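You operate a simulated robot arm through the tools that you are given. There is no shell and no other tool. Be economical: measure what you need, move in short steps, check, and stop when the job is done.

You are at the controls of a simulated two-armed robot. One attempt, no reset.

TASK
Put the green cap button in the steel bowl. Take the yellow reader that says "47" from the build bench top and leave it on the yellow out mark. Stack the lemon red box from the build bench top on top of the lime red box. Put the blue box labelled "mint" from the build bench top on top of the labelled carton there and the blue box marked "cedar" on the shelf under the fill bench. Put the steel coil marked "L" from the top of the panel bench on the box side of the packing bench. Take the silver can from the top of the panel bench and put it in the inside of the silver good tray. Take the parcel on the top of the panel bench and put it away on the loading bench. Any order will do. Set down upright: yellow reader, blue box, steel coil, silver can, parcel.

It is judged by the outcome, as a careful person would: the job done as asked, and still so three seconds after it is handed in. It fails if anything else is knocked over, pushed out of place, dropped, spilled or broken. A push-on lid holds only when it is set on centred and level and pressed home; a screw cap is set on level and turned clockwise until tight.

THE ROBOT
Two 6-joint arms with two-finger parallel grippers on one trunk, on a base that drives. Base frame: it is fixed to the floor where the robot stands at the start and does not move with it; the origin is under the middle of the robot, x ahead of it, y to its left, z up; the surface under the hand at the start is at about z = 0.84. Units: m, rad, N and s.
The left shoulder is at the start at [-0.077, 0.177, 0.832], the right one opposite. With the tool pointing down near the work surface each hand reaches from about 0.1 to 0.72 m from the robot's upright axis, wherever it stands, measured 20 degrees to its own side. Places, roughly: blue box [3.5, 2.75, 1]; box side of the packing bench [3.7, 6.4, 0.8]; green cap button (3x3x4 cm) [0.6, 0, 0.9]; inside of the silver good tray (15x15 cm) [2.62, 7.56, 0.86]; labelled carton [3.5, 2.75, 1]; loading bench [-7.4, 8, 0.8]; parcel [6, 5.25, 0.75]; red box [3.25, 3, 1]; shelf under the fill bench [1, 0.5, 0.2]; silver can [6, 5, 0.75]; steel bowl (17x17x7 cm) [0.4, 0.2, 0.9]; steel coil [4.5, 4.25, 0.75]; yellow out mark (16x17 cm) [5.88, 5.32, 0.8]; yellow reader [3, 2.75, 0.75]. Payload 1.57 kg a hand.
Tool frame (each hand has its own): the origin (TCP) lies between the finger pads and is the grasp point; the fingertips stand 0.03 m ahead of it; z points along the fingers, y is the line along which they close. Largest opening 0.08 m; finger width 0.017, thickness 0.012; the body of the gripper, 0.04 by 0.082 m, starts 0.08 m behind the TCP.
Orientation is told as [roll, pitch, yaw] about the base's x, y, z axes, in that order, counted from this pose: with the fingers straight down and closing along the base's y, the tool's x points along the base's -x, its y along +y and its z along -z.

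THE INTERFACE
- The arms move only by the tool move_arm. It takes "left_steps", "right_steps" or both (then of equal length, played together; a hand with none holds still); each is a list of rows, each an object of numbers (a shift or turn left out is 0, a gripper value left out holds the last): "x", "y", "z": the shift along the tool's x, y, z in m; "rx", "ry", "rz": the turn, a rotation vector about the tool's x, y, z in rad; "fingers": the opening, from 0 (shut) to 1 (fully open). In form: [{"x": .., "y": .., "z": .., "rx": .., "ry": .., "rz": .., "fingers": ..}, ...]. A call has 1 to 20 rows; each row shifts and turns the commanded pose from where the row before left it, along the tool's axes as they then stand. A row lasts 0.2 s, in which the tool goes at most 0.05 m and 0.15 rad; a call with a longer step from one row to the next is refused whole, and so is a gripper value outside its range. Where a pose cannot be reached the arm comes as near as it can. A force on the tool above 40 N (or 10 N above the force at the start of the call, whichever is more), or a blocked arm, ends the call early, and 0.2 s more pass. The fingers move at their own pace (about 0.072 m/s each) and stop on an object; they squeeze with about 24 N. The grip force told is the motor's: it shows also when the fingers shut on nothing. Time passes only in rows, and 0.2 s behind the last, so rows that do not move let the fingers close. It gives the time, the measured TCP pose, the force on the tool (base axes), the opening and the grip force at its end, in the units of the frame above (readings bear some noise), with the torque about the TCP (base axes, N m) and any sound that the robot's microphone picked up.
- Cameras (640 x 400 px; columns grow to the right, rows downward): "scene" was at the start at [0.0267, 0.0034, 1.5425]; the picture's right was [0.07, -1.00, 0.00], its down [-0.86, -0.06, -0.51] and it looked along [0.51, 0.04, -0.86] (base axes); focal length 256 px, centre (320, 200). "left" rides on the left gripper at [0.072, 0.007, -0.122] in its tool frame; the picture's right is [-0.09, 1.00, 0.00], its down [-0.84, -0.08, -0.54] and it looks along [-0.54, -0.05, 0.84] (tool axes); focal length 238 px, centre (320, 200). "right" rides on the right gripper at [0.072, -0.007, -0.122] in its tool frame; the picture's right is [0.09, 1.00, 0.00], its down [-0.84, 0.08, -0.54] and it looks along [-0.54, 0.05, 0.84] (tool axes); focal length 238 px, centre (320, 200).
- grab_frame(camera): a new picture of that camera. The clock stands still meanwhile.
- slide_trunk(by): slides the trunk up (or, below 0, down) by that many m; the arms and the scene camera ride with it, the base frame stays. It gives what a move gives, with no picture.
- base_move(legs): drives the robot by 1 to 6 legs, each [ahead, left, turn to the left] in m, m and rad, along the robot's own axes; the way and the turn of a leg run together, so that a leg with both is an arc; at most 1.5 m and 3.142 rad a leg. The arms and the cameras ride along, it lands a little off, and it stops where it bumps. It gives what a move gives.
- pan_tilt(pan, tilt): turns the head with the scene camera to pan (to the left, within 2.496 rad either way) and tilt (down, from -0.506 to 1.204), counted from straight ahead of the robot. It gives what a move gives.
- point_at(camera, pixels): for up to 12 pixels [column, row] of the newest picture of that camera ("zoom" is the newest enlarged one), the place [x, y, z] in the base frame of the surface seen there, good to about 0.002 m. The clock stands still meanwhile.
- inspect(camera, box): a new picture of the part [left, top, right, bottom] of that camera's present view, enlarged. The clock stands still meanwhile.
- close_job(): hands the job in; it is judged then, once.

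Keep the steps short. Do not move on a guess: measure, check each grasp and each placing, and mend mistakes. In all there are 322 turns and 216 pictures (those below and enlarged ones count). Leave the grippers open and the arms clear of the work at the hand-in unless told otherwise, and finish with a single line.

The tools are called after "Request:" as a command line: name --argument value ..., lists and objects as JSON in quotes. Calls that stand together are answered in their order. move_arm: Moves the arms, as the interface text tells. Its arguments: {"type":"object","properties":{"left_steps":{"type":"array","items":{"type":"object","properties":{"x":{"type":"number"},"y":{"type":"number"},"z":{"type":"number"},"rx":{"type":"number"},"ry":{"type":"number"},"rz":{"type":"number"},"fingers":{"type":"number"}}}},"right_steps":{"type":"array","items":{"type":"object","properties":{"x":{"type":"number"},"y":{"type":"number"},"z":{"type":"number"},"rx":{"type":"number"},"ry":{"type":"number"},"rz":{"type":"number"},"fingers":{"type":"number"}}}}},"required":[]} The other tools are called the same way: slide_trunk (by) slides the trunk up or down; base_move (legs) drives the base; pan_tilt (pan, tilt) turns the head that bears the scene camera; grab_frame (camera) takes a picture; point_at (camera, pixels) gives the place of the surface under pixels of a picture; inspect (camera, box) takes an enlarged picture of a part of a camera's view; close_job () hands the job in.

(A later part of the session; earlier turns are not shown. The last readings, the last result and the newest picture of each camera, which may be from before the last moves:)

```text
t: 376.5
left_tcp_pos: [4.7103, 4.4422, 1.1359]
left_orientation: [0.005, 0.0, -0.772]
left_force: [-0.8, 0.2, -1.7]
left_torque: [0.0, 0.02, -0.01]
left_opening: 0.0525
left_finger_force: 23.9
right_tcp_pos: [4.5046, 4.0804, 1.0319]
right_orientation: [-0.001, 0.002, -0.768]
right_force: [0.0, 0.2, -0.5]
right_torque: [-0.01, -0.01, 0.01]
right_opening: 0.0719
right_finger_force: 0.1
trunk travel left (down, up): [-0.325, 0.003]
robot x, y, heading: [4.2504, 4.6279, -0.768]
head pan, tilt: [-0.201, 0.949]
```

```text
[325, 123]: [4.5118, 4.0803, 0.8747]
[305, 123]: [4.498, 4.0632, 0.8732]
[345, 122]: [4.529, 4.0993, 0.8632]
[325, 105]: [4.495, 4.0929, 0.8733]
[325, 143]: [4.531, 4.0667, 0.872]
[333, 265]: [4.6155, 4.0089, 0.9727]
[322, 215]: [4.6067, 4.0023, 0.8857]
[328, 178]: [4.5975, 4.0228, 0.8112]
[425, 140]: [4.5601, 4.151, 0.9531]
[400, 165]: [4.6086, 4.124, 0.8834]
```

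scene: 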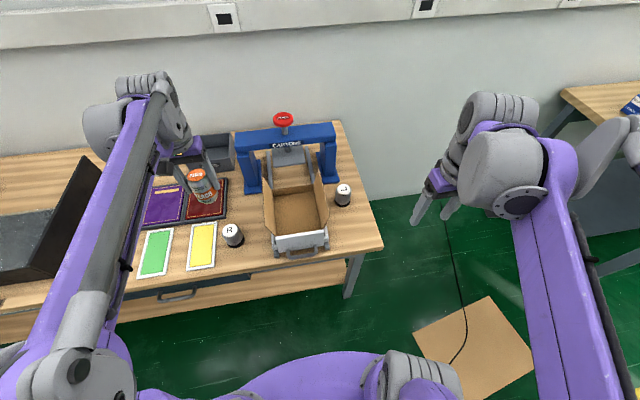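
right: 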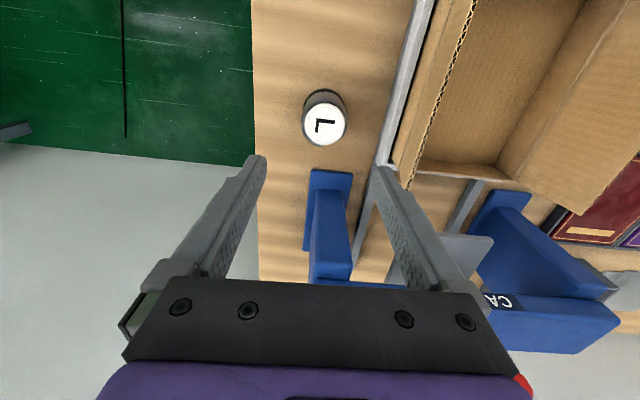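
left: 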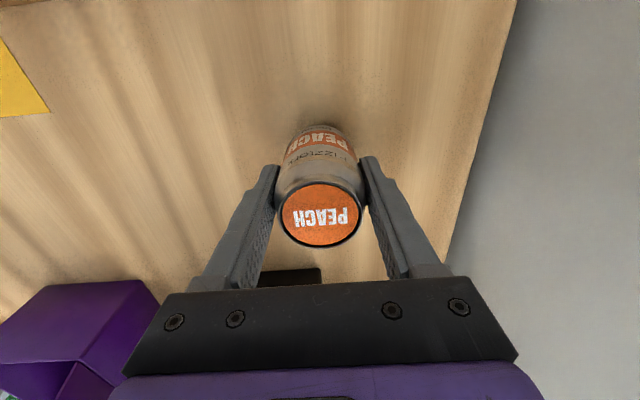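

Request:
move_arm --right_steps '[{"x": -0.0056, "y": 0.0048, "z": 0.03}, {"z": 0.04}, {"z": 0.04}, {"z": 0.03}, {"z": 0.03}, {}, {"fingers": 0.5}, {"fingers": 0.3}, {"fingers": 0}, {}, {}]'

Request:
grab_frame --camera "right"

```text
t: 378.9
left_tcp_pos: [4.71, 4.4408, 1.1364]
left_orientation: [0.006, 0.0, -0.772]
left_force: [0.0, 0.4, -0.5]
left_torque: [0.05, -0.02, 0.0]
left_opening: 0.0524
left_finger_force: 23.6
right_tcp_pos: [4.5121, 4.0766, 0.8634]
right_orientation: [0.002, -0.002, -0.768]
right_force: [-0.1, -0.1, 0.0]
right_torque: [0.01, -0.02, 0.02]
right_opening: 0.0569
right_finger_force: 24.0
trunk travel left (down, up): [-0.325, 0.003]
robot x, y, heading: [4.2514, 4.6232, -0.77]
head pan, tilt: [-0.201, 0.949]
```

```text
105 pictures are left
```

right: 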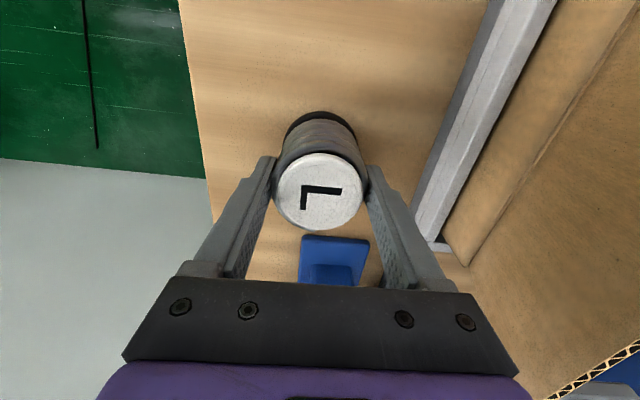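

Coil gripped. Lift and retract.

Request:
move_arm --right_steps '[{"z": -0.02}, {"z": -0.04}, {"z": -0.045}, {"z": -0.045}, {"z": -0.045}, {"z": -0.045}, {"x": 0.045, "y": -0.01}, {"x": 0.045, "y": -0.01}, {"x": 0.045}, {"x": 0.045}, {"x": 0.045}, {}]'

Request:
pan_tilt --pan 0.0 --tilt 0.95

Request:
grab_frame --camera "scene"

```text
t: 381.5
left_tcp_pos: [4.7119, 4.4401, 1.1359]
left_orientation: [0.005, 0.003, -0.771]
left_force: [-1.0, 0.4, -2.5]
left_torque: [0.01, 0.01, 0.01]
left_opening: 0.0525
left_finger_force: 24.0
right_tcp_pos: [4.3395, 4.2176, 1.1042]
right_orientation: [0.001, 0.001, -0.769]
right_force: [0.6, -0.3, -0.8]
right_torque: [0.01, -0.01, 0.01]
right_opening: 0.0574
right_finger_force: 24.2
trunk travel left (down, up): [-0.325, 0.003]
robot x, y, heading: [4.2516, 4.6273, -0.765]
head pan, tilt: [-0.201, 0.949]
```

```text
t: 382.2
left_tcp_pos: [4.711, 4.4397, 1.1357]
left_orientation: [0.005, 0.001, -0.771]
left_force: [0.1, -0.1, -2.5]
left_torque: [0.03, 0.03, -0.03]
left_opening: 0.0524
left_finger_force: 23.8
right_tcp_pos: [4.3396, 4.2178, 1.1045]
right_orientation: [0.001, 0.0, -0.767]
right_force: [-0.6, 0.0, -1.1]
right_torque: [0.0, 0.0, 0.01]
right_opening: 0.0572
right_finger_force: 24.4
trunk travel left (down, up): [-0.325, 0.003]
robot x, y, heading: [4.2518, 4.6272, -0.768]
head pan, tilt: [0.0, 0.949]
```

```text
104 pictures are left
```

scene: 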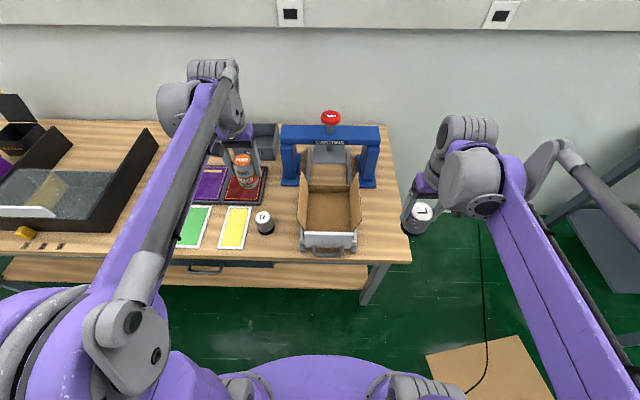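

Back off, turn around and look at the packing bench.

Request:
base_move --legs '[[-0.55, 0, 0], [0, 0, 1.571], [0, 0, 1.55]]'

Request:
pan_tilt --pan -0.3 --tilt 0.6

Request:
grab_frame --camera "scene"

```text
t: 392.9
left_tcp_pos: [3.404, 5.214, 1.1361]
left_orientation: [0.004, -0.001, 2.332]
left_force: [-0.6, -0.2, -1.6]
left_torque: [-0.01, -0.02, -0.02]
left_opening: 0.0522
left_finger_force: 24.4
right_tcp_pos: [3.7842, 5.4221, 1.105]
right_orientation: [0.0, 0.001, 2.334]
right_force: [0.5, 0.0, -1.1]
right_torque: [0.03, -0.01, 0.04]
right_opening: 0.0571
right_finger_force: 24.1
trunk travel left (down, up): [-0.325, 0.003]
robot x, y, heading: [3.8564, 5.0078, 2.336]
head pan, tilt: [0.0, 0.949]
```

```text
t: 393.8
left_tcp_pos: [3.4057, 5.2137, 1.1366]
left_orientation: [0.005, -0.001, 2.331]
left_force: [-0.8, 0.9, -2.0]
left_torque: [0.02, -0.02, 0.0]
left_opening: 0.0523
left_finger_force: 24.0
right_tcp_pos: [3.784, 5.4223, 1.1049]
right_orientation: [0.001, 0.001, 2.336]
right_force: [-0.8, -0.5, -1.2]
right_torque: [-0.04, -0.02, 0.03]
right_opening: 0.0574
right_finger_force: 24.6
trunk travel left (down, up): [-0.325, 0.003]
robot x, y, heading: [3.858, 5.0101, 2.33]
head pan, tilt: [-0.3, 0.6]
```

```text
103 pictures are left
```

scene: 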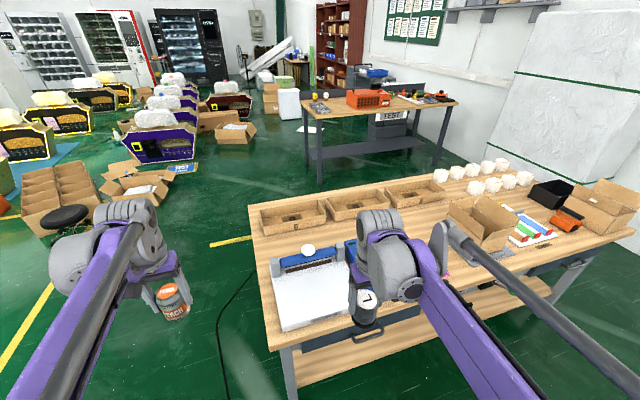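

Request:
inspect --camera "scene" --box '[240, 150, 640, 400]'

Request:
point_at --camera "scene" --pixels '[[255, 240], [270, 345], [480, 230], [420, 215], [365, 225], [330, 225], [300, 215], [610, 240], [550, 250], [500, 265], [290, 300], [360, 260]]'

```text
1.60 times, centred on (440, 275) of scene
```

zoom: 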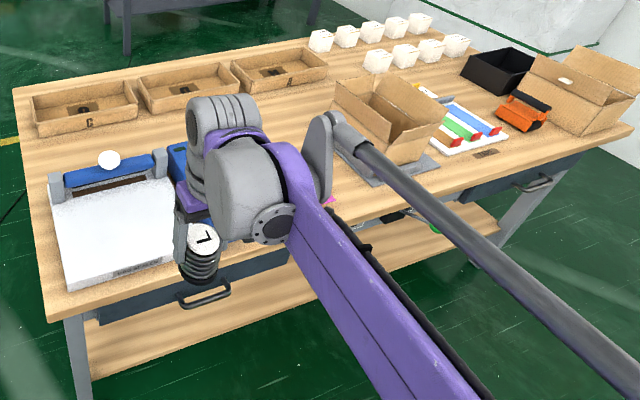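

```text
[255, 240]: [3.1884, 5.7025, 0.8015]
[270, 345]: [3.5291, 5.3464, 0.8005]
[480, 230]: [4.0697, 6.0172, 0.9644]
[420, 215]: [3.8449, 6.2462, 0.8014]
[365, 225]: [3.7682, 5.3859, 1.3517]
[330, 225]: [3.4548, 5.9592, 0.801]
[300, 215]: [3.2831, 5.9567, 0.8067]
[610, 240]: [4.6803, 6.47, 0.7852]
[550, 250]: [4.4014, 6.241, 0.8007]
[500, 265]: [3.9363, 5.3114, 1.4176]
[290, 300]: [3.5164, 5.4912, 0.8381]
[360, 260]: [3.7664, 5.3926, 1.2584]
```

Request:
point_at --camera "scene" --pixels '[[425, 185], [440, 195], [450, 205], [430, 205], [455, 190], [400, 183], [350, 190], [290, 205], [250, 205], [470, 185], [525, 180], [410, 205]]'

Request:
inspect --camera "scene" --box '[380, 150, 640, 280]'

```text
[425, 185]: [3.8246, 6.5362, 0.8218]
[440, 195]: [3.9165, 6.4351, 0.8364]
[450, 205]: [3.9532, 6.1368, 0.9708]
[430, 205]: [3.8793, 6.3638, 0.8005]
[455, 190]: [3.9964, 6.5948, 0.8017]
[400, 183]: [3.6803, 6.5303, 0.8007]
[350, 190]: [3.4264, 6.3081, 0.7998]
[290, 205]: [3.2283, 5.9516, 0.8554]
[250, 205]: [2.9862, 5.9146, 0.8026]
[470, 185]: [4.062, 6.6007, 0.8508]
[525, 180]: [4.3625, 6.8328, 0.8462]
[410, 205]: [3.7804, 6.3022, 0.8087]
```

```text
2.46 times, centred on (510, 215) of scene
```

zoom: 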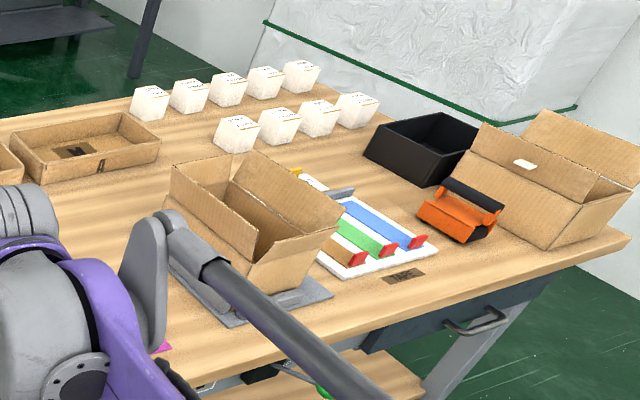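

The "box side" centre (u≈7.1, v≈1.9) is the far long side with the trays and white boxes. I'll go around the left end. Check obstacles first.

Request:
point_at --camera "scene" --pixels '[[65, 245], [85, 235], [230, 240], [200, 200], [230, 170], [306, 190], [320, 110], [190, 250], [160, 195], [445, 165], [457, 100]]'

```text
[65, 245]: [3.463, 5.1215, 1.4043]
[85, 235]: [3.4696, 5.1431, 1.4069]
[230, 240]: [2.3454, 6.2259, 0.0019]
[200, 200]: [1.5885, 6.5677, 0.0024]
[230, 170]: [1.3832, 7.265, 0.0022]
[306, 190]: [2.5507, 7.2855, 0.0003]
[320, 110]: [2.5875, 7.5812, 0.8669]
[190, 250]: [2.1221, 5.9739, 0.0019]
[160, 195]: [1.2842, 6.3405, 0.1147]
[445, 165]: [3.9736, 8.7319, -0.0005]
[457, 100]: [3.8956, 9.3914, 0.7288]
```

Path is clear. Drive around the left end of the packing bench.

Request:
base_move --legs '[[0, 0.55, 0.026], [1.0, 0, 0], [0.75, 0, 0], [0, -1.0, 0]]'

Request:
pan_tilt --pan -1.3 --tilt 0.7

Request:
grab_frame --camera "scene"

```text
t: 416.3
left_tcp_pos: [2.423, 6.7556, 1.1352]
left_orientation: [0.005, 0.0, 2.385]
left_force: [0.1, -0.4, -1.2]
left_torque: [0.01, 0.01, 0.02]
left_opening: 0.0523
left_finger_force: 23.9
right_tcp_pos: [2.7906, 6.9843, 1.1044]
right_orientation: [0.0, -0.002, 2.389]
right_force: [-0.6, 0.9, -1.4]
right_torque: [0.02, -0.02, 0.03]
right_opening: 0.0571
right_finger_force: 24.3
trunk travel left (down, up): [-0.325, 0.003]
robot x, y, heading: [2.8851, 6.579, 2.396]
head pan, tilt: [-0.3, 0.6]
```

```text
t: 417.6
left_tcp_pos: [2.4227, 6.757, 1.1349]
left_orientation: [0.005, 0.001, 2.386]
left_force: [0.2, 0.3, -2.0]
left_torque: [0.04, -0.01, -0.01]
left_opening: 0.0524
left_finger_force: 24.1
right_tcp_pos: [2.7902, 6.985, 1.1046]
right_orientation: [0.001, 0.002, 2.39]
right_force: [0.4, -0.3, -0.9]
right_torque: [-0.01, -0.02, -0.02]
right_opening: 0.0571
right_finger_force: 24.0
trunk travel left (down, up): [-0.325, 0.003]
robot x, y, heading: [2.8876, 6.5787, 2.386]
head pan, tilt: [-1.3, 0.7]
```

```text
100 pictures are left
```

scene: 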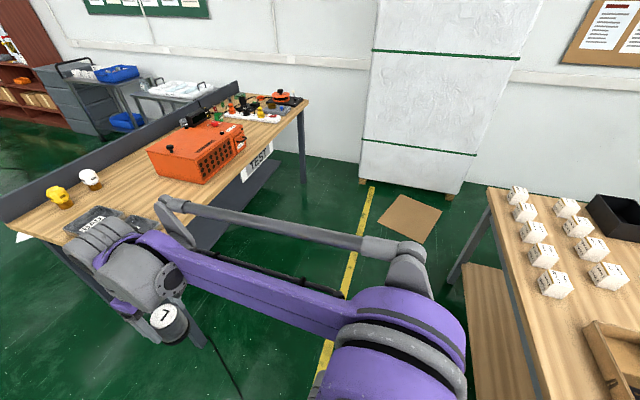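

Request:
base_move --legs '[[0, -0.5, 0], [0, 0, -1.571], [0, 0, -1.571]]'

Request:
pan_tilt --pan 0.0 --tilt 0.85

Request:
grab_frame --camera "scene"

```text
t: 430.1
left_tcp_pos: [3.6993, 6.7864, 1.136]
left_orientation: [0.005, -0.001, -0.719]
left_force: [0.2, -0.5, -1.5]
left_torque: [0.0, 0.0, 0.01]
left_opening: 0.0522
left_finger_force: 24.8
right_tcp_pos: [3.3389, 6.5446, 1.105]
right_orientation: [0.0, -0.001, -0.714]
right_force: [0.5, -0.3, -1.8]
right_torque: [0.03, -0.02, 0.02]
right_opening: 0.057
right_finger_force: 23.8
trunk travel left (down, up): [-0.325, 0.003]
robot x, y, heading: [3.2281, 6.949, -0.712]
head pan, tilt: [-1.3, 0.7]
```

```text
t: 431.6
left_tcp_pos: [3.699, 6.7864, 1.1363]
left_orientation: [0.005, 0.001, -0.716]
left_force: [-0.3, -0.3, -2.0]
left_torque: [-0.01, 0.05, 0.0]
left_opening: 0.0522
left_finger_force: 23.9
right_tcp_pos: [3.3408, 6.5456, 1.1044]
right_orientation: [0.002, -0.001, -0.718]
right_force: [-0.1, -0.4, -1.5]
right_torque: [0.01, 0.0, -0.02]
right_opening: 0.057
right_finger_force: 23.9
trunk travel left (down, up): [-0.325, 0.003]
robot x, y, heading: [3.2298, 6.9481, -0.715]
head pan, tilt: [0.0, 0.85]
```

```text
99 pictures are left
```

scene: 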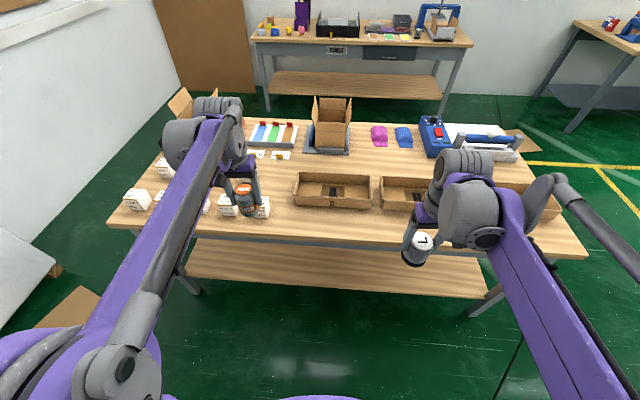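

Request:
inspect --camera "scene" --box '[110, 90, 600, 260]'

Request:
point_at --camera "scene" --pixels '[[285, 215], [285, 230], [340, 215], [340, 232], [330, 203], [285, 190], [285, 165], [375, 195], [293, 200], [330, 175], [255, 212], [375, 175]]'

```text
1.31 times, centred on (355, 175) of scene
```

zoom: 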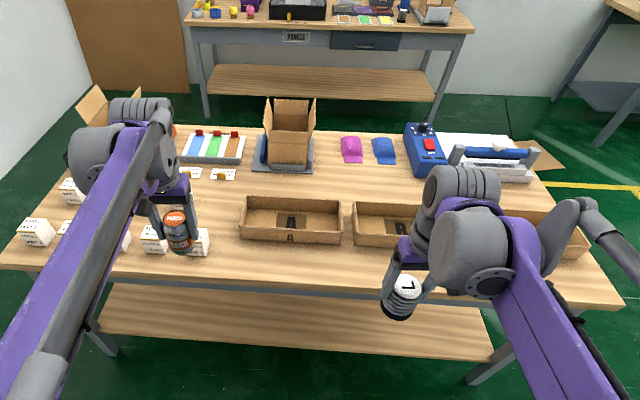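

```text
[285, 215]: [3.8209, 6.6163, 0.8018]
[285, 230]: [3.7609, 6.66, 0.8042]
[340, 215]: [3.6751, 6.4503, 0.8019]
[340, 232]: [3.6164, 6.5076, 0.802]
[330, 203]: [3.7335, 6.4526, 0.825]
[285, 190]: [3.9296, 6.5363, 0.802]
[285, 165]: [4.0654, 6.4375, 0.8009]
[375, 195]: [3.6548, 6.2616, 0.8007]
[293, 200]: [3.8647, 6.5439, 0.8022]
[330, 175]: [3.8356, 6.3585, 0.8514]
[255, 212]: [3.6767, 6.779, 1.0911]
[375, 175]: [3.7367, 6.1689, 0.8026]
```

I'll set the coil in the free strip in front of the first tray, at about (3.638, 6.460).

Request:
move_arm --right_steps '[{"x": -0.04, "y": 0.0187}, {"x": -0.04, "y": 0.0187}, {"x": -0.04, "y": 0.0187}, {"x": -0.04, "y": 0.0187}, {"x": -0.04, "y": 0.0187}, {"x": -0.04, "y": 0.0187}, {"x": -0.04, "y": 0.0187}, {"z": 0.045}, {"z": 0.045}, {"z": 0.045}, {"z": 0.045}, {"z": 0.03}, {}]'

Request:
grab_frame --camera "right"

Request:
grab_frame --camera "scene"

```text
t: 434.4
left_tcp_pos: [3.6979, 6.7863, 1.1357]
left_orientation: [0.005, -0.001, -0.717]
left_force: [0.0, -0.4, -1.1]
left_torque: [0.01, 0.02, 0.01]
left_opening: 0.052
left_finger_force: 23.6
right_tcp_pos: [3.6375, 6.4604, 0.8941]
right_orientation: [-0.001, 0.001, -0.716]
right_force: [0.2, 0.1, -0.7]
right_torque: [-0.01, 0.0, -0.01]
right_opening: 0.057
right_finger_force: 24.0
trunk travel left (down, up): [-0.325, 0.003]
robot x, y, heading: [3.2325, 6.9452, -0.715]
head pan, tilt: [0.0, 0.85]
```

```text
97 pictures are left
```

right: 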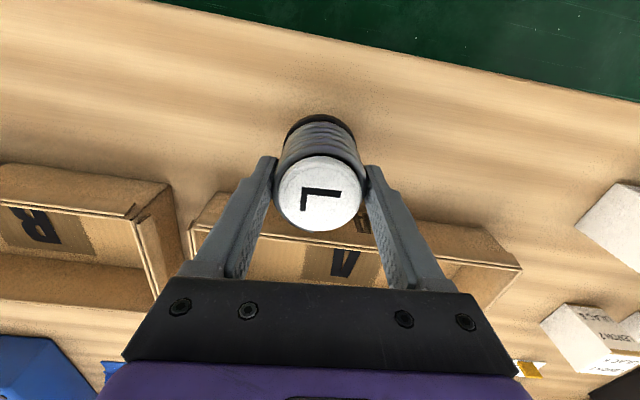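

```text
96 pictures are left
```

scene: 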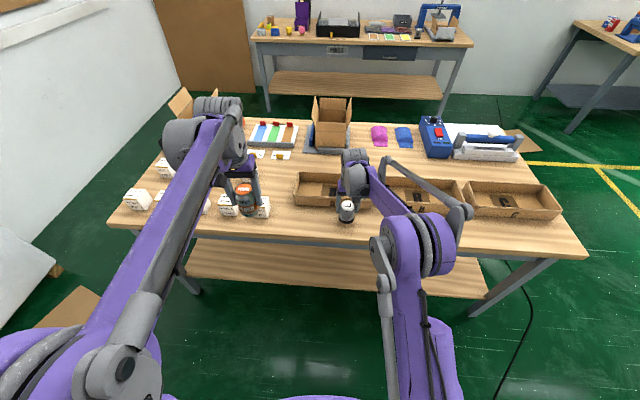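

Request:
move_arm --right_steps '[{"z": 0.02}, {"z": 0.006}, {"z": 0.002}, {"z": 0.0015}, {}]'

Request:
move_arm --right_steps '[{"z": 0.0015}, {"z": 0.001}, {}]'

```text
t: 435.6
left_tcp_pos: [3.6988, 6.786, 1.1362]
left_orientation: [0.006, 0.001, -0.717]
left_force: [-0.2, 0.5, -1.2]
left_torque: [-0.03, 0.0, -0.02]
left_opening: 0.0523
left_finger_force: 23.7
right_tcp_pos: [3.6376, 6.4615, 0.8665]
right_orientation: [-0.001, 0.0, -0.716]
right_force: [-0.5, 0.3, -1.3]
right_torque: [0.0, -0.02, -0.02]
right_opening: 0.0565
right_finger_force: 23.7
trunk travel left (down, up): [-0.325, 0.003]
robot x, y, heading: [3.2268, 6.9486, -0.717]
head pan, tilt: [0.0, 0.85]
```

```text
t: 436.4
left_tcp_pos: [3.6996, 6.7879, 1.1354]
left_orientation: [0.004, 0.0, -0.718]
left_force: [0.6, -0.3, -2.0]
left_torque: [0.01, 0.02, -0.03]
left_opening: 0.0523
left_finger_force: 23.8
right_tcp_pos: [3.6385, 6.4621, 0.8649]
right_orientation: [0.0, -0.003, -0.715]
right_force: [6.5, -1.3, 17.0]
right_torque: [0.13, -0.37, -0.02]
right_opening: 0.0569
right_finger_force: 24.8
trunk travel left (down, up): [-0.325, 0.003]
robot x, y, heading: [3.2289, 6.9452, -0.712]
head pan, tilt: [0.0, 0.85]
```

Contact. Release and rise.

Request:
move_arm --right_steps '[{"z": -0.001, "fingers": 0.85}, {"fingers": 1}, {}, {"z": -0.02}, {"z": -0.04}, {"z": -0.045}, {"z": -0.045}, {"z": -0.045}, {"z": -0.045}, {}]'

Request:
grab_frame --camera "right"

```text
t: 438.6
left_tcp_pos: [3.6985, 6.7873, 1.1371]
left_orientation: [0.004, 0.0, -0.718]
left_force: [-0.2, 0.3, -1.9]
left_torque: [0.03, 0.02, -0.01]
left_opening: 0.0525
left_finger_force: 23.3
right_tcp_pos: [3.6368, 6.4579, 1.1051]
right_orientation: [0.0, 0.0, -0.717]
right_force: [-0.6, 0.2, 0.1]
right_torque: [-0.01, 0.04, 0.01]
right_opening: 0.0799
right_finger_force: 0.0
trunk travel left (down, up): [-0.325, 0.003]
robot x, y, heading: [3.2289, 6.9467, -0.717]
head pan, tilt: [0.0, 0.85]
```

```text
95 pictures are left
```

right: 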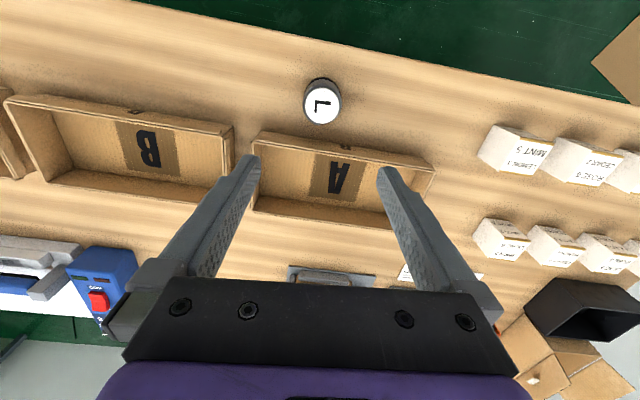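

Coil L stands upright in front of tray A. Retract, turn around toward the test bench with the good tray.

Request:
move_arm --right_steps '[{"x": 0.045}, {"x": 0.045}, {"x": 0.045}, {"x": 0.045}, {"x": 0.045}, {"x": 0.03}, {}]'

Request:
base_move --legs '[[-0.0, 0, 1.571], [0, 0, 1.5]]'

Request:
grab_frame --camera "scene"

```text
t: 440.2
left_tcp_pos: [3.6993, 6.786, 1.1359]
left_orientation: [0.006, 0.0, -0.718]
left_force: [-0.4, 0.3, -1.8]
left_torque: [0.02, -0.02, 0.03]
left_opening: 0.0522
left_finger_force: 23.8
right_tcp_pos: [3.4432, 6.6286, 1.1026]
right_orientation: [0.001, 0.0, -0.715]
right_force: [-0.3, -0.3, -0.3]
right_torque: [0.0, 0.03, 0.03]
right_opening: 0.0801
right_finger_force: 0.0
trunk travel left (down, up): [-0.325, 0.003]
robot x, y, heading: [3.2331, 6.9498, -0.715]
head pan, tilt: [0.0, 0.85]
```

```text
t: 447.9
left_tcp_pos: [2.7896, 7.1785, 1.1358]
left_orientation: [0.006, 0.0, 2.271]
left_force: [0.2, -0.4, -2.1]
left_torque: [0.0, 0.02, -0.02]
left_opening: 0.0524
left_finger_force: 24.1
right_tcp_pos: [3.0689, 7.2967, 1.1036]
right_orientation: [0.0, -0.001, 2.274]
right_force: [-0.1, 0.8, -0.2]
right_torque: [-0.01, -0.04, 0.02]
right_opening: 0.0799
right_finger_force: 0.0
trunk travel left (down, up): [-0.325, 0.003]
robot x, y, heading: [3.2293, 6.9478, 2.27]
head pan, tilt: [0.0, 0.85]
```

```text
94 pictures are left
```

scene: 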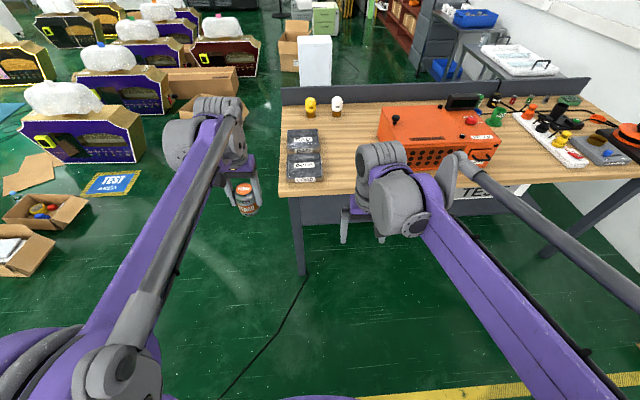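

Request:
inspect --camera "scene" --box '[270, 80, 370, 200]'

Request:
point_at --camera "scene" --pixels '[[304, 165], [302, 142], [287, 193], [322, 180], [288, 132], [318, 130], [320, 155], [289, 158]]'

```text
3.33 times, centred on (320, 140) of scene
```

zoom: 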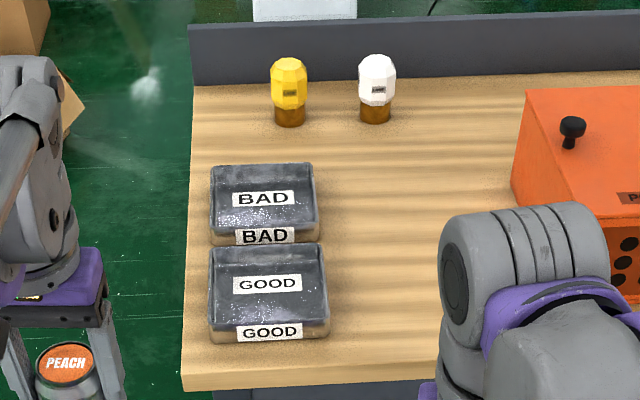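

```text
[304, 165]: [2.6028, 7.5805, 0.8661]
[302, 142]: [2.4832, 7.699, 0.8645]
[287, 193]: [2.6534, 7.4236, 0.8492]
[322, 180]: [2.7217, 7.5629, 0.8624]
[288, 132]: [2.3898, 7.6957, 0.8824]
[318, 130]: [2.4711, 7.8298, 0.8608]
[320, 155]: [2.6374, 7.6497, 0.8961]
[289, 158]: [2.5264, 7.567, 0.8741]
```

Good tray inside centre ≈ (2.61, 7.57), floor z≈0.866. Drive 0.33 ahead and position the can.

Request:
base_move --legs '[[0.33, 0, 0]]'

Request:
grab_frame --camera "left"

```text
t: 450.0
left_tcp_pos: [2.5795, 7.4264, 1.1359]
left_orientation: [0.005, 0.002, 2.273]
left_force: [-1.1, -0.5, -1.4]
left_torque: [-0.02, 0.04, 0.02]
left_opening: 0.0523
left_finger_force: 23.8
right_tcp_pos: [2.8567, 7.5436, 1.103]
right_orientation: [-0.001, -0.001, 2.276]
right_force: [0.4, -0.1, 0.1]
right_torque: [0.01, 0.01, 0.03]
right_opening: 0.0799
right_finger_force: 0.1
trunk travel left (down, up): [-0.325, 0.003]
robot x, y, heading: [3.016, 7.1914, 2.28]
head pan, tilt: [0.0, 0.85]
```

```text
92 pictures are left
```

left: 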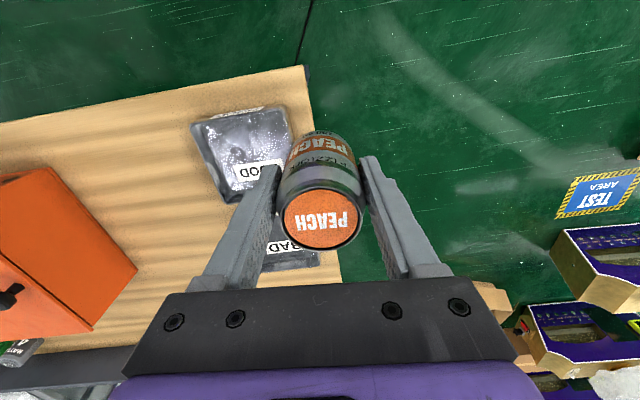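

Request:
point_at --camera "left" --pixels '[[196, 126], [279, 112], [228, 195], [240, 150], [290, 150], [210, 160], [250, 120], [265, 160]]'

```text
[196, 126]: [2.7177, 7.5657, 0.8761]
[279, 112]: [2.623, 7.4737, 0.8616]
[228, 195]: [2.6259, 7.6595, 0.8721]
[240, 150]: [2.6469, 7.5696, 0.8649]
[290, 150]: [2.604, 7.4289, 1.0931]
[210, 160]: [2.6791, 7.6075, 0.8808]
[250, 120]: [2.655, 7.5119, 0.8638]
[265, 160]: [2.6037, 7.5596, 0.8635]
```

Tray centre (2.619, 7.56). Move over it, shifting the right hand away.

Request:
move_arm --left_steps '[{"y": -0.03}, {"y": -0.0435, "x": -0.02}, {"y": -0.043, "x": -0.02}, {"x": -0.0364}, {"z": 0.045}, {"z": 0.045}, {"z": 0.04}, {}]' --right_steps '[{"y": -0.04}, {"y": -0.04}, {"y": -0.04}, {}, {}, {}, {}, {}]'

Request:
grab_frame --camera "left"

Request:
grab_frame --camera "scene"

```text
t: 451.8
left_tcp_pos: [2.6158, 7.5594, 1.0033]
left_orientation: [0.006, 0.002, 2.273]
left_force: [0.4, 0.0, -2.0]
left_torque: [0.0, 0.02, 0.01]
left_opening: 0.0524
left_finger_force: 24.2
right_tcp_pos: [2.9488, 7.6214, 1.1048]
right_orientation: [0.001, 0.001, 2.275]
right_force: [0.2, -0.5, -0.3]
right_torque: [0.0, -0.01, 0.01]
right_opening: 0.0802
right_finger_force: 0.0
trunk travel left (down, up): [-0.325, 0.003]
robot x, y, heading: [3.0154, 7.1944, 2.272]
head pan, tilt: [0.0, 0.85]
```

```text
91 pictures are left
```

left: 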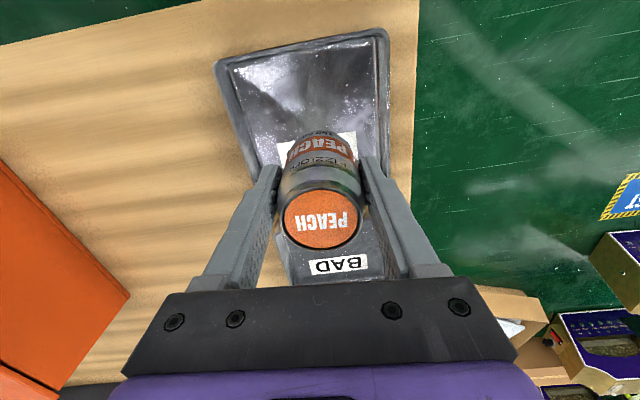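

```text
90 pictures are left
```

scene: 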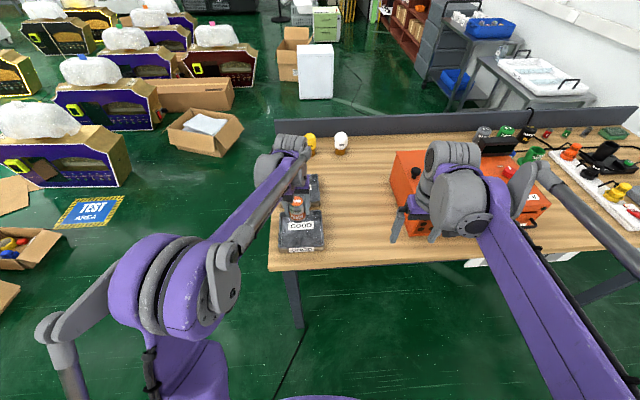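

Request:
point_at --camera "left" --pixels '[[219, 63], [385, 32], [246, 160], [388, 165], [300, 90], [240, 110], [383, 100]]'

```text
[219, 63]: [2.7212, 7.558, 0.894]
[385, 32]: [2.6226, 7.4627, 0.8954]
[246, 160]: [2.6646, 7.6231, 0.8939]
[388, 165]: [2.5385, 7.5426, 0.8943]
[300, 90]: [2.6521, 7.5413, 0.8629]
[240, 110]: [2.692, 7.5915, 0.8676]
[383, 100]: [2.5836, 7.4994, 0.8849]
```

Centered. Lower.

Request:
move_arm --left_steps '[{"z": 0.03}, {"z": 0.03}, {"z": 0.01}, {"z": 0.003}, {}]'

Request:
move_arm --left_steps '[{"z": 0.0015}, {"z": 0.0015}, {}]'

```text
t: 453.0
left_tcp_pos: [2.6172, 7.559, 0.9313]
left_orientation: [0.004, -0.001, 2.272]
left_force: [0.8, -0.7, -1.8]
left_torque: [-0.02, -0.01, 0.0]
left_opening: 0.0522
left_finger_force: 23.8
right_tcp_pos: [2.9476, 7.621, 1.1045]
right_orientation: [0.002, 0.001, 2.276]
right_force: [-1.4, -0.4, 0.0]
right_torque: [-0.02, 0.01, 0.0]
right_opening: 0.0801
right_finger_force: 0.0
trunk travel left (down, up): [-0.325, 0.003]
robot x, y, heading: [3.017, 7.1919, 2.278]
head pan, tilt: [0.0, 0.85]
```

```text
t: 453.8
left_tcp_pos: [2.6173, 7.5574, 0.9292]
left_orientation: [0.005, -0.002, 2.275]
left_force: [0.0, -1.2, 14.8]
left_torque: [0.22, -0.17, 0.04]
left_opening: 0.0523
left_finger_force: 24.0
right_tcp_pos: [2.9482, 7.6192, 1.1052]
right_orientation: [0.0, -0.002, 2.277]
right_force: [-1.0, -0.2, -0.3]
right_torque: [-0.05, -0.02, 0.01]
right_opening: 0.0798
right_finger_force: 0.0
trunk travel left (down, up): [-0.325, 0.003]
robot x, y, heading: [3.0181, 7.1979, 2.274]
head pan, tilt: [0.0, 0.85]
```

Contact. Release and rise.

Request:
move_arm --left_steps '[{"z": -0.001, "fingers": 0.8}, {}, {}, {"z": -0.02}, {"z": -0.04}, {"z": -0.045}, {"z": -0.045}, {"z": -0.045}, {}]'

Request:
grab_frame --camera "left"

```text
t: 455.8
left_tcp_pos: [2.6191, 7.5623, 1.1245]
left_orientation: [0.005, -0.001, 2.272]
left_force: [-0.6, 0.1, -0.6]
left_torque: [0.01, 0.0, 0.01]
left_opening: 0.064
left_finger_force: 0.1
right_tcp_pos: [2.9479, 7.6209, 1.1047]
right_orientation: [0.0, 0.0, 2.276]
right_force: [-0.1, -0.6, -0.3]
right_torque: [-0.01, 0.03, -0.03]
right_opening: 0.08
right_finger_force: 0.1
trunk travel left (down, up): [-0.325, 0.003]
robot x, y, heading: [3.0192, 7.1965, 2.277]
head pan, tilt: [0.0, 0.85]
```

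```text
89 pictures are left
```

left: 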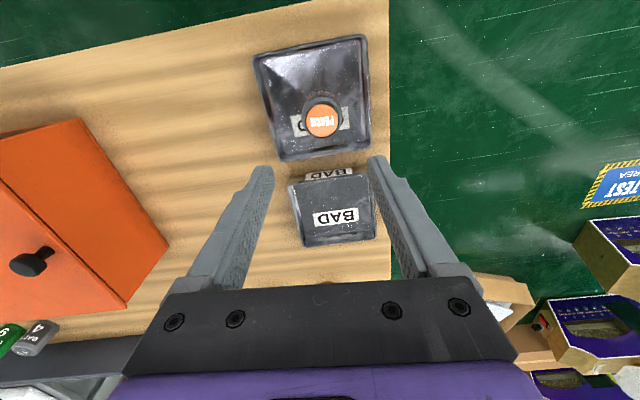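

Can stands in the GOOD tray. Retract, and head back for the parcel via the left route.

Request:
move_arm --left_steps '[{"x": 0.045}, {"x": 0.045}, {"x": 0.04}, {}]' --right_steps '[{"x": 0.02}, {"x": 0.02}, {}, {}]'

Request:
base_move --legs '[[-0.35, 0, 0.08], [0, 1.45, 0], [-1.0, 0, 0], [-0.8, 0, 0]]'

```text
t: 456.8
left_tcp_pos: [2.7026, 7.4587, 1.1234]
left_orientation: [0.006, 0.001, 2.273]
left_force: [-0.9, 0.1, -0.4]
left_torque: [-0.02, -0.01, 0.02]
left_opening: 0.0641
left_finger_force: 0.0
right_tcp_pos: [2.9733, 7.5922, 1.1028]
right_orientation: [-0.001, -0.001, 2.276]
right_force: [0.7, 0.0, -1.2]
right_torque: [0.03, 0.05, -0.01]
right_opening: 0.0798
right_finger_force: 0.1
trunk travel left (down, up): [-0.325, 0.003]
robot x, y, heading: [3.0186, 7.1928, 2.279]
head pan, tilt: [0.0, 0.85]
```

```text
t: 480.3
left_tcp_pos: [3.169, 4.8928, 1.123]
left_orientation: [0.004, 0.001, 2.369]
left_force: [0.0, 0.6, 0.7]
left_torque: [0.01, 0.01, -0.01]
left_opening: 0.064
left_finger_force: 0.1
right_tcp_pos: [3.425, 5.0505, 1.1039]
right_orientation: [0.002, 0.0, 2.371]
right_force: [0.0, 0.7, -0.5]
right_torque: [0.03, 0.02, 0.02]
right_opening: 0.0801
right_finger_force: 0.0
trunk travel left (down, up): [-0.325, 0.003]
robot x, y, heading: [3.5119, 4.6598, 2.371]
head pan, tilt: [0.0, 0.85]
```

Request:
base_move --legs '[[0, -1.3, 0], [0, -1.28, -0.015], [0, 0, 1.571], [0, 0.6, 0]]'

Request:
pan_tilt --pan 0.3 --tilt 0.9

Request:
grab_frame --camera "scene"

```text
t: 512.4
left_tcp_pos: [5.5556, 5.7289, 1.124]
left_orientation: [0.005, 0.001, -2.357]
left_force: [0.2, 0.1, 0.1]
left_torque: [0.02, 0.03, 0.0]
left_opening: 0.0639
left_finger_force: 0.1
right_tcp_pos: [5.4005, 5.9883, 1.1026]
right_orientation: [0.001, -0.001, -2.351]
right_force: [-0.3, -0.8, -0.4]
right_torque: [-0.02, 0.0, -0.04]
right_opening: 0.0797
right_finger_force: 0.0
trunk travel left (down, up): [-0.325, 0.003]
robot x, y, heading: [5.7917, 6.0671, -2.353]
head pan, tilt: [0.0, 0.85]
```

```text
t: 513.2
left_tcp_pos: [5.556, 5.7283, 1.1234]
left_orientation: [0.006, 0.001, -2.355]
left_force: [0.7, -0.1, -0.1]
left_torque: [0.0, -0.02, 0.02]
left_opening: 0.0643
left_finger_force: 0.0
right_tcp_pos: [5.4, 5.9879, 1.1024]
right_orientation: [0.001, 0.0, -2.352]
right_force: [-0.3, 0.4, 0.6]
right_torque: [-0.01, -0.03, 0.0]
right_opening: 0.0801
right_finger_force: 0.0
trunk travel left (down, up): [-0.325, 0.003]
robot x, y, heading: [5.7924, 6.0649, -2.354]
head pan, tilt: [0.3, 0.901]
```

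```text
88 pictures are left
```

scene: 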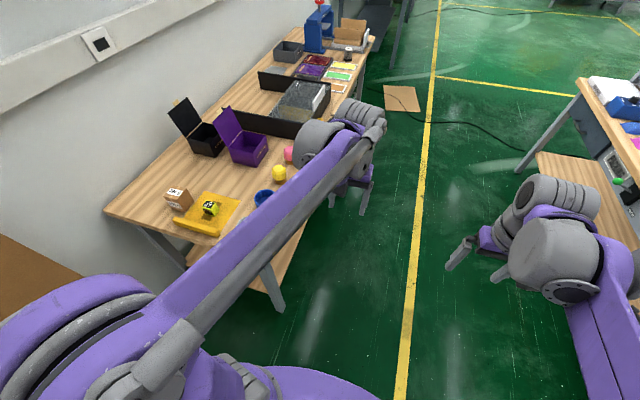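

Request:
base_move --legs '[[0.0, 0.42, 0]]'

Request:
move_arm --left_steps '[{"y": 0.04, "x": -0.02, "fingers": 1}, {"y": 0.04, "x": -0.02}, {"y": 0.04, "x": -0.02}, {}]'

Request:
grab_frame --camera "left"

```text
t: 517.5
left_tcp_pos: [5.8543, 5.4323, 1.1232]
left_orientation: [0.005, -0.001, -2.355]
left_force: [-1.1, -0.2, 0.4]
left_torque: [0.02, -0.03, 0.0]
left_opening: 0.064
left_finger_force: 0.0
right_tcp_pos: [5.6992, 5.6906, 1.1023]
right_orientation: [0.0, 0.002, -2.352]
right_force: [0.7, 0.9, 0.4]
right_torque: [0.04, 0.02, 0.01]
right_opening: 0.0797
right_finger_force: 0.1
trunk travel left (down, up): [-0.325, 0.003]
robot x, y, heading: [6.093, 5.77, -2.35]
head pan, tilt: [0.3, 0.901]
```

```text
t: 518.5
left_tcp_pos: [5.8972, 5.3074, 1.1238]
left_orientation: [0.006, 0.002, -2.355]
left_force: [0.0, 1.3, 0.0]
left_torque: [-0.01, 0.03, 0.01]
left_opening: 0.0802
left_finger_force: 0.0
right_tcp_pos: [5.7002, 5.6915, 1.103]
right_orientation: [-0.001, -0.001, -2.353]
right_force: [0.2, 0.7, 0.0]
right_torque: [0.0, 0.0, 0.01]
right_opening: 0.08
right_finger_force: 0.1
trunk travel left (down, up): [-0.325, 0.003]
robot x, y, heading: [6.0894, 5.7686, -2.355]
head pan, tilt: [0.3, 0.901]
```

```text
87 pictures are left
```

left: 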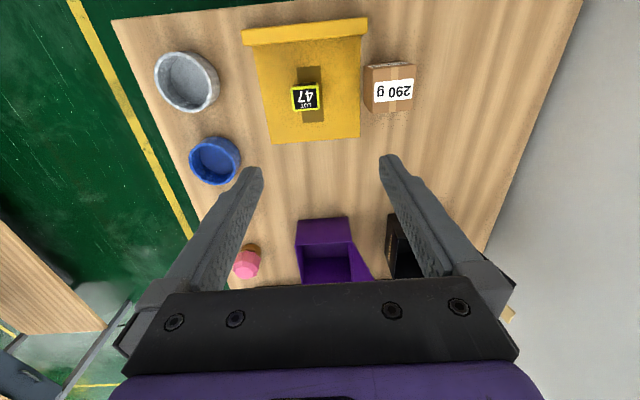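

Request:
inspect --camera "left" --box '[340, 45, 440, 125]'

Request:
point_at --camera "left" --pixels '[[373, 83], [413, 80], [414, 101], [376, 109], [394, 92], [358, 90], [356, 115], [355, 75], [380, 70]]'

```text
5.00 times, centred on (390, 85) of left
```

zoom: 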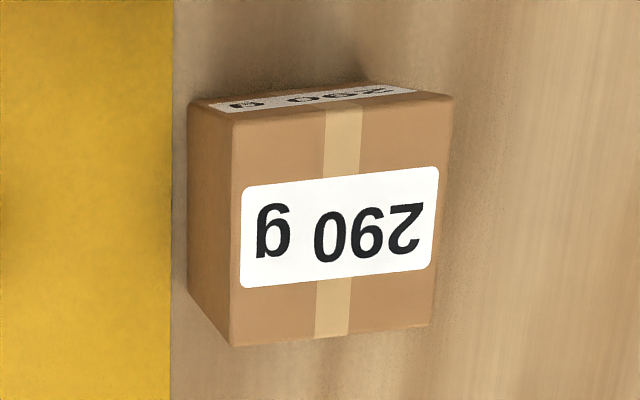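

```text
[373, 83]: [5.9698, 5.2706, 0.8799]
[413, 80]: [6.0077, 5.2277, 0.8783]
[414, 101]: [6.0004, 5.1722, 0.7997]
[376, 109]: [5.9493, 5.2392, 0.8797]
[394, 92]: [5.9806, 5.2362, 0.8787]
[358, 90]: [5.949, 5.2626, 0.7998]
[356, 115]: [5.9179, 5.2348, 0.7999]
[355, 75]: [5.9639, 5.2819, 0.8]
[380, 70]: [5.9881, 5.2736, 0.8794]
```

Request:
point_at --camera "zoom" --pixels '[[240, 125], [446, 103], [427, 320], [238, 340], [335, 225], [172, 200], [190, 250]]'

```text
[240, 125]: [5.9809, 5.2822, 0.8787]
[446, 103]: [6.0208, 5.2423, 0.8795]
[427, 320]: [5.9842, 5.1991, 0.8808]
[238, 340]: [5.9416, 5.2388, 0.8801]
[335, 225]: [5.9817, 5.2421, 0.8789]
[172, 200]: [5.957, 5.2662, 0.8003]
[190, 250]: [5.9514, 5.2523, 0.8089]
```

Parcel centre (5.982, 5.241), ~6×6 cm, top 0.879, aligned with the hand. Move above and descend.

Request:
move_arm --left_steps '[{"y": 0.04}, {"y": 0.04}, {"y": 0.0271, "x": 0.0126}, {"z": 0.045}, {"z": 0.045}, {"z": 0.045}, {}]'

Request:
grab_frame --camera "left"

```text
t: 520.0
left_tcp_pos: [5.985, 5.2394, 0.9902]
left_orientation: [0.005, 0.001, -2.354]
left_force: [0.4, -0.2, 0.6]
left_torque: [0.02, 0.01, 0.0]
left_opening: 0.0799
left_finger_force: 0.1
right_tcp_pos: [5.6991, 5.6907, 1.1031]
right_orientation: [0.001, -0.001, -2.353]
right_force: [0.6, -0.2, 0.1]
right_torque: [0.01, 0.0, -0.02]
right_opening: 0.0801
right_finger_force: 0.1
trunk travel left (down, up): [-0.325, 0.003]
robot x, y, heading: [6.0918, 5.7749, -2.351]
head pan, tilt: [0.3, 0.901]
```

```text
85 pictures are left
```

left: 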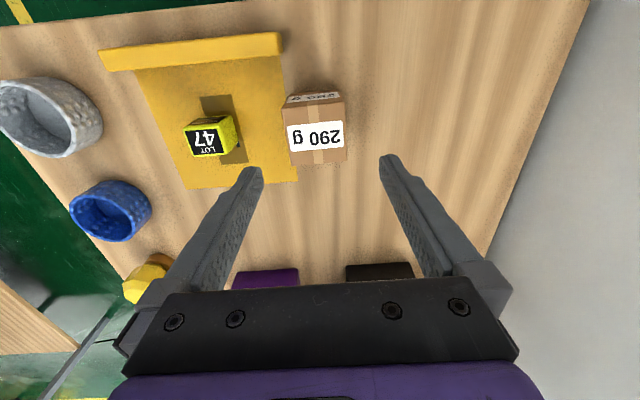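

Request:
point_at --camera "left" --pixels '[[287, 106], [343, 102], [345, 158], [292, 162]]'

Request:
move_arm --left_steps '[{"z": 0.04}, {"z": 0.025}, {}]'

Request:
grab_frame --camera "left"

```text
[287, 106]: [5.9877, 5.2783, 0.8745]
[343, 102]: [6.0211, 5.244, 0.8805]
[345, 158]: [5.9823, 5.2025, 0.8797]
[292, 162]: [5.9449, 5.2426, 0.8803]
```

```text
t: 520.9
left_tcp_pos: [5.9854, 5.2382, 0.9242]
left_orientation: [0.006, 0.0, -2.355]
left_force: [0.6, -0.4, 0.4]
left_torque: [0.01, -0.01, 0.05]
left_opening: 0.0801
left_finger_force: 0.0
right_tcp_pos: [5.6995, 5.6901, 1.1032]
right_orientation: [0.0, -0.001, -2.353]
right_force: [-0.2, 0.1, -0.3]
right_torque: [-0.02, -0.01, -0.02]
right_opening: 0.0803
right_finger_force: 0.2
trunk travel left (down, up): [-0.325, 0.003]
robot x, y, heading: [6.0916, 5.7703, -2.349]
head pan, tilt: [0.3, 0.901]
```

```text
84 pictures are left
```

left: 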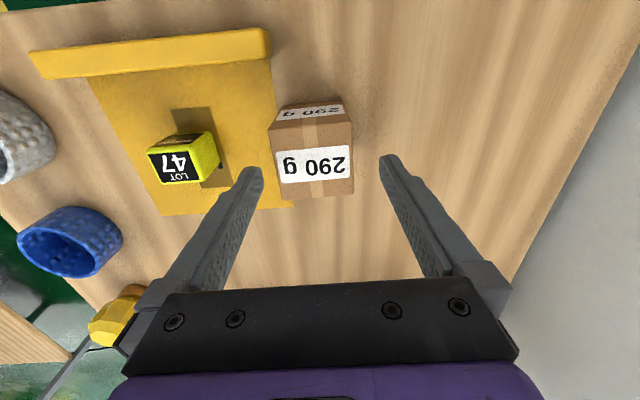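

Request:
move_arm --left_steps '[{"y": -0.004, "x": 0.001}, {"z": 0.03}, {"z": 0.03}, {"z": 0.01}, {}, {"fingers": 0.7}, {"fingers": 0.5}, {"fingers": 0}, {}, {}]'

Request:
grab_frame --camera "left"

```text
t: 523.0
left_tcp_pos: [5.9813, 5.2394, 0.8544]
left_orientation: [0.006, -0.001, -2.356]
left_force: [0.1, -0.3, -0.6]
left_torque: [0.01, 0.01, -0.01]
left_opening: 0.0597
left_finger_force: 23.8
right_tcp_pos: [5.6989, 5.6914, 1.1029]
right_orientation: [0.0, 0.0, -2.354]
right_force: [0.0, 0.3, -0.4]
right_torque: [0.0, -0.02, 0.0]
right_opening: 0.0801
right_finger_force: 0.0
trunk travel left (down, up): [-0.325, 0.003]
robot x, y, heading: [6.0893, 5.7708, -2.349]
head pan, tilt: [0.3, 0.901]
```

```text
83 pictures are left
```

left: 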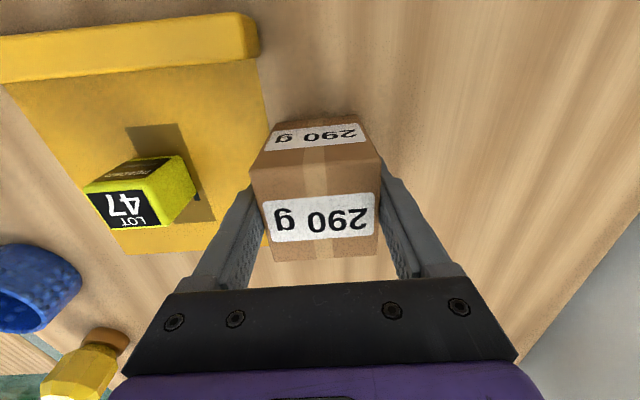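

Gripped (6 cm). TCP is 0.054 above its base. Lift and move right/back.

Request:
move_arm --left_steps '[{"z": -0.02}, {"z": -0.04}, {"z": -0.045}, {"z": -0.045}, {"z": -0.045}, {"z": -0.045}, {"z": -0.03, "y": -0.03}, {"y": -0.045}, {"y": -0.04}, {"x": 0.04}, {}]'

Request:
base_move --legs '[[0, -1.1, 0]]'

Request:
grab_frame --camera "scene"

```text
t: 525.5
left_tcp_pos: [5.9272, 5.3513, 1.1229]
left_orientation: [0.004, 0.002, -2.353]
left_force: [-0.5, 0.0, -3.1]
left_torque: [-0.02, 0.0, -0.03]
left_opening: 0.0596
left_finger_force: 24.0
right_tcp_pos: [5.6993, 5.6905, 1.1031]
right_orientation: [0.0, 0.0, -2.354]
right_force: [0.4, 0.9, 1.5]
right_torque: [-0.01, 0.01, 0.01]
right_opening: 0.0801
right_finger_force: 0.1
trunk travel left (down, up): [-0.325, 0.003]
robot x, y, heading: [6.0902, 5.7663, -2.351]
head pan, tilt: [0.3, 0.901]
```

```text
t: 535.5
left_tcp_pos: [5.1389, 6.129, 1.1224]
left_orientation: [0.006, 0.0, -2.345]
left_force: [-0.4, -1.2, -2.8]
left_torque: [-0.02, 0.0, 0.01]
left_opening: 0.0596
left_finger_force: 23.7
right_tcp_pos: [4.9083, 6.4662, 1.103]
right_orientation: [0.0, -0.001, -2.344]
right_force: [0.8, 0.4, 0.2]
right_torque: [-0.03, 0.01, 0.01]
right_opening: 0.08
right_finger_force: 0.0
trunk travel left (down, up): [-0.325, 0.003]
robot x, y, heading: [5.3013, 6.5481, -2.346]
head pan, tilt: [0.3, 0.901]
```

```text
82 pictures are left
```

scene: 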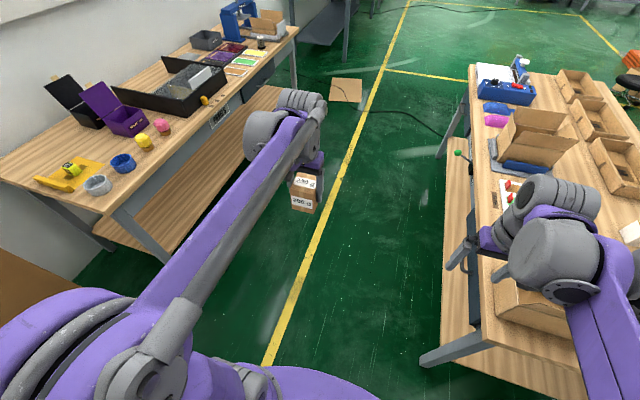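

Shift slightly left and drive along the aisle, then look toward the loading bench (far −x side).

Request:
base_move --legs '[[0.1, 0.12, 0], [1.4, 0, 0], [1.4, 0, 0]]'

Request:
pan_tilt --pan -1.0 --tilt 0.2

Request:
grab_frame --camera "scene"

```text
t: 550.5
left_tcp_pos: [3.1649, 3.9451, 1.122]
left_orientation: [0.005, 0.0, -2.349]
left_force: [0.3, 0.6, -2.4]
left_torque: [-0.03, 0.02, -0.02]
left_opening: 0.0598
left_finger_force: 23.9
right_tcp_pos: [2.9341, 4.2837, 1.1029]
right_orientation: [-0.001, 0.0, -2.346]
right_force: [0.0, 0.6, 0.0]
right_torque: [0.01, 0.01, 0.01]
right_opening: 0.0801
right_finger_force: 0.1
trunk travel left (down, up): [-0.325, 0.003]
robot x, y, heading: [3.3235, 4.3634, -2.343]
head pan, tilt: [0.3, 0.901]
```

```text
t: 552.0
left_tcp_pos: [3.1635, 3.9447, 1.1218]
left_orientation: [0.005, 0.001, -2.349]
left_force: [0.3, -0.6, -1.9]
left_torque: [0.02, -0.01, -0.03]
left_opening: 0.0597
left_finger_force: 23.8
right_tcp_pos: [2.9356, 4.2837, 1.1025]
right_orientation: [0.0, -0.001, -2.348]
right_force: [0.0, 0.2, 0.0]
right_torque: [0.01, 0.02, -0.03]
right_opening: 0.08
right_finger_force: 0.1
trunk travel left (down, up): [-0.325, 0.003]
robot x, y, heading: [3.3234, 4.3654, -2.348]
head pan, tilt: [-1.0, 0.201]
```

```text
81 pictures are left
```

scene: 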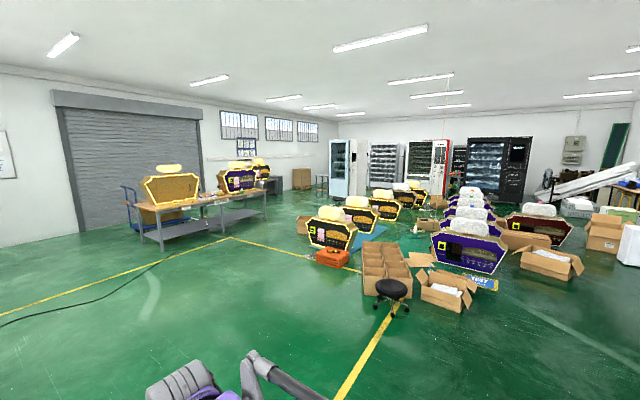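

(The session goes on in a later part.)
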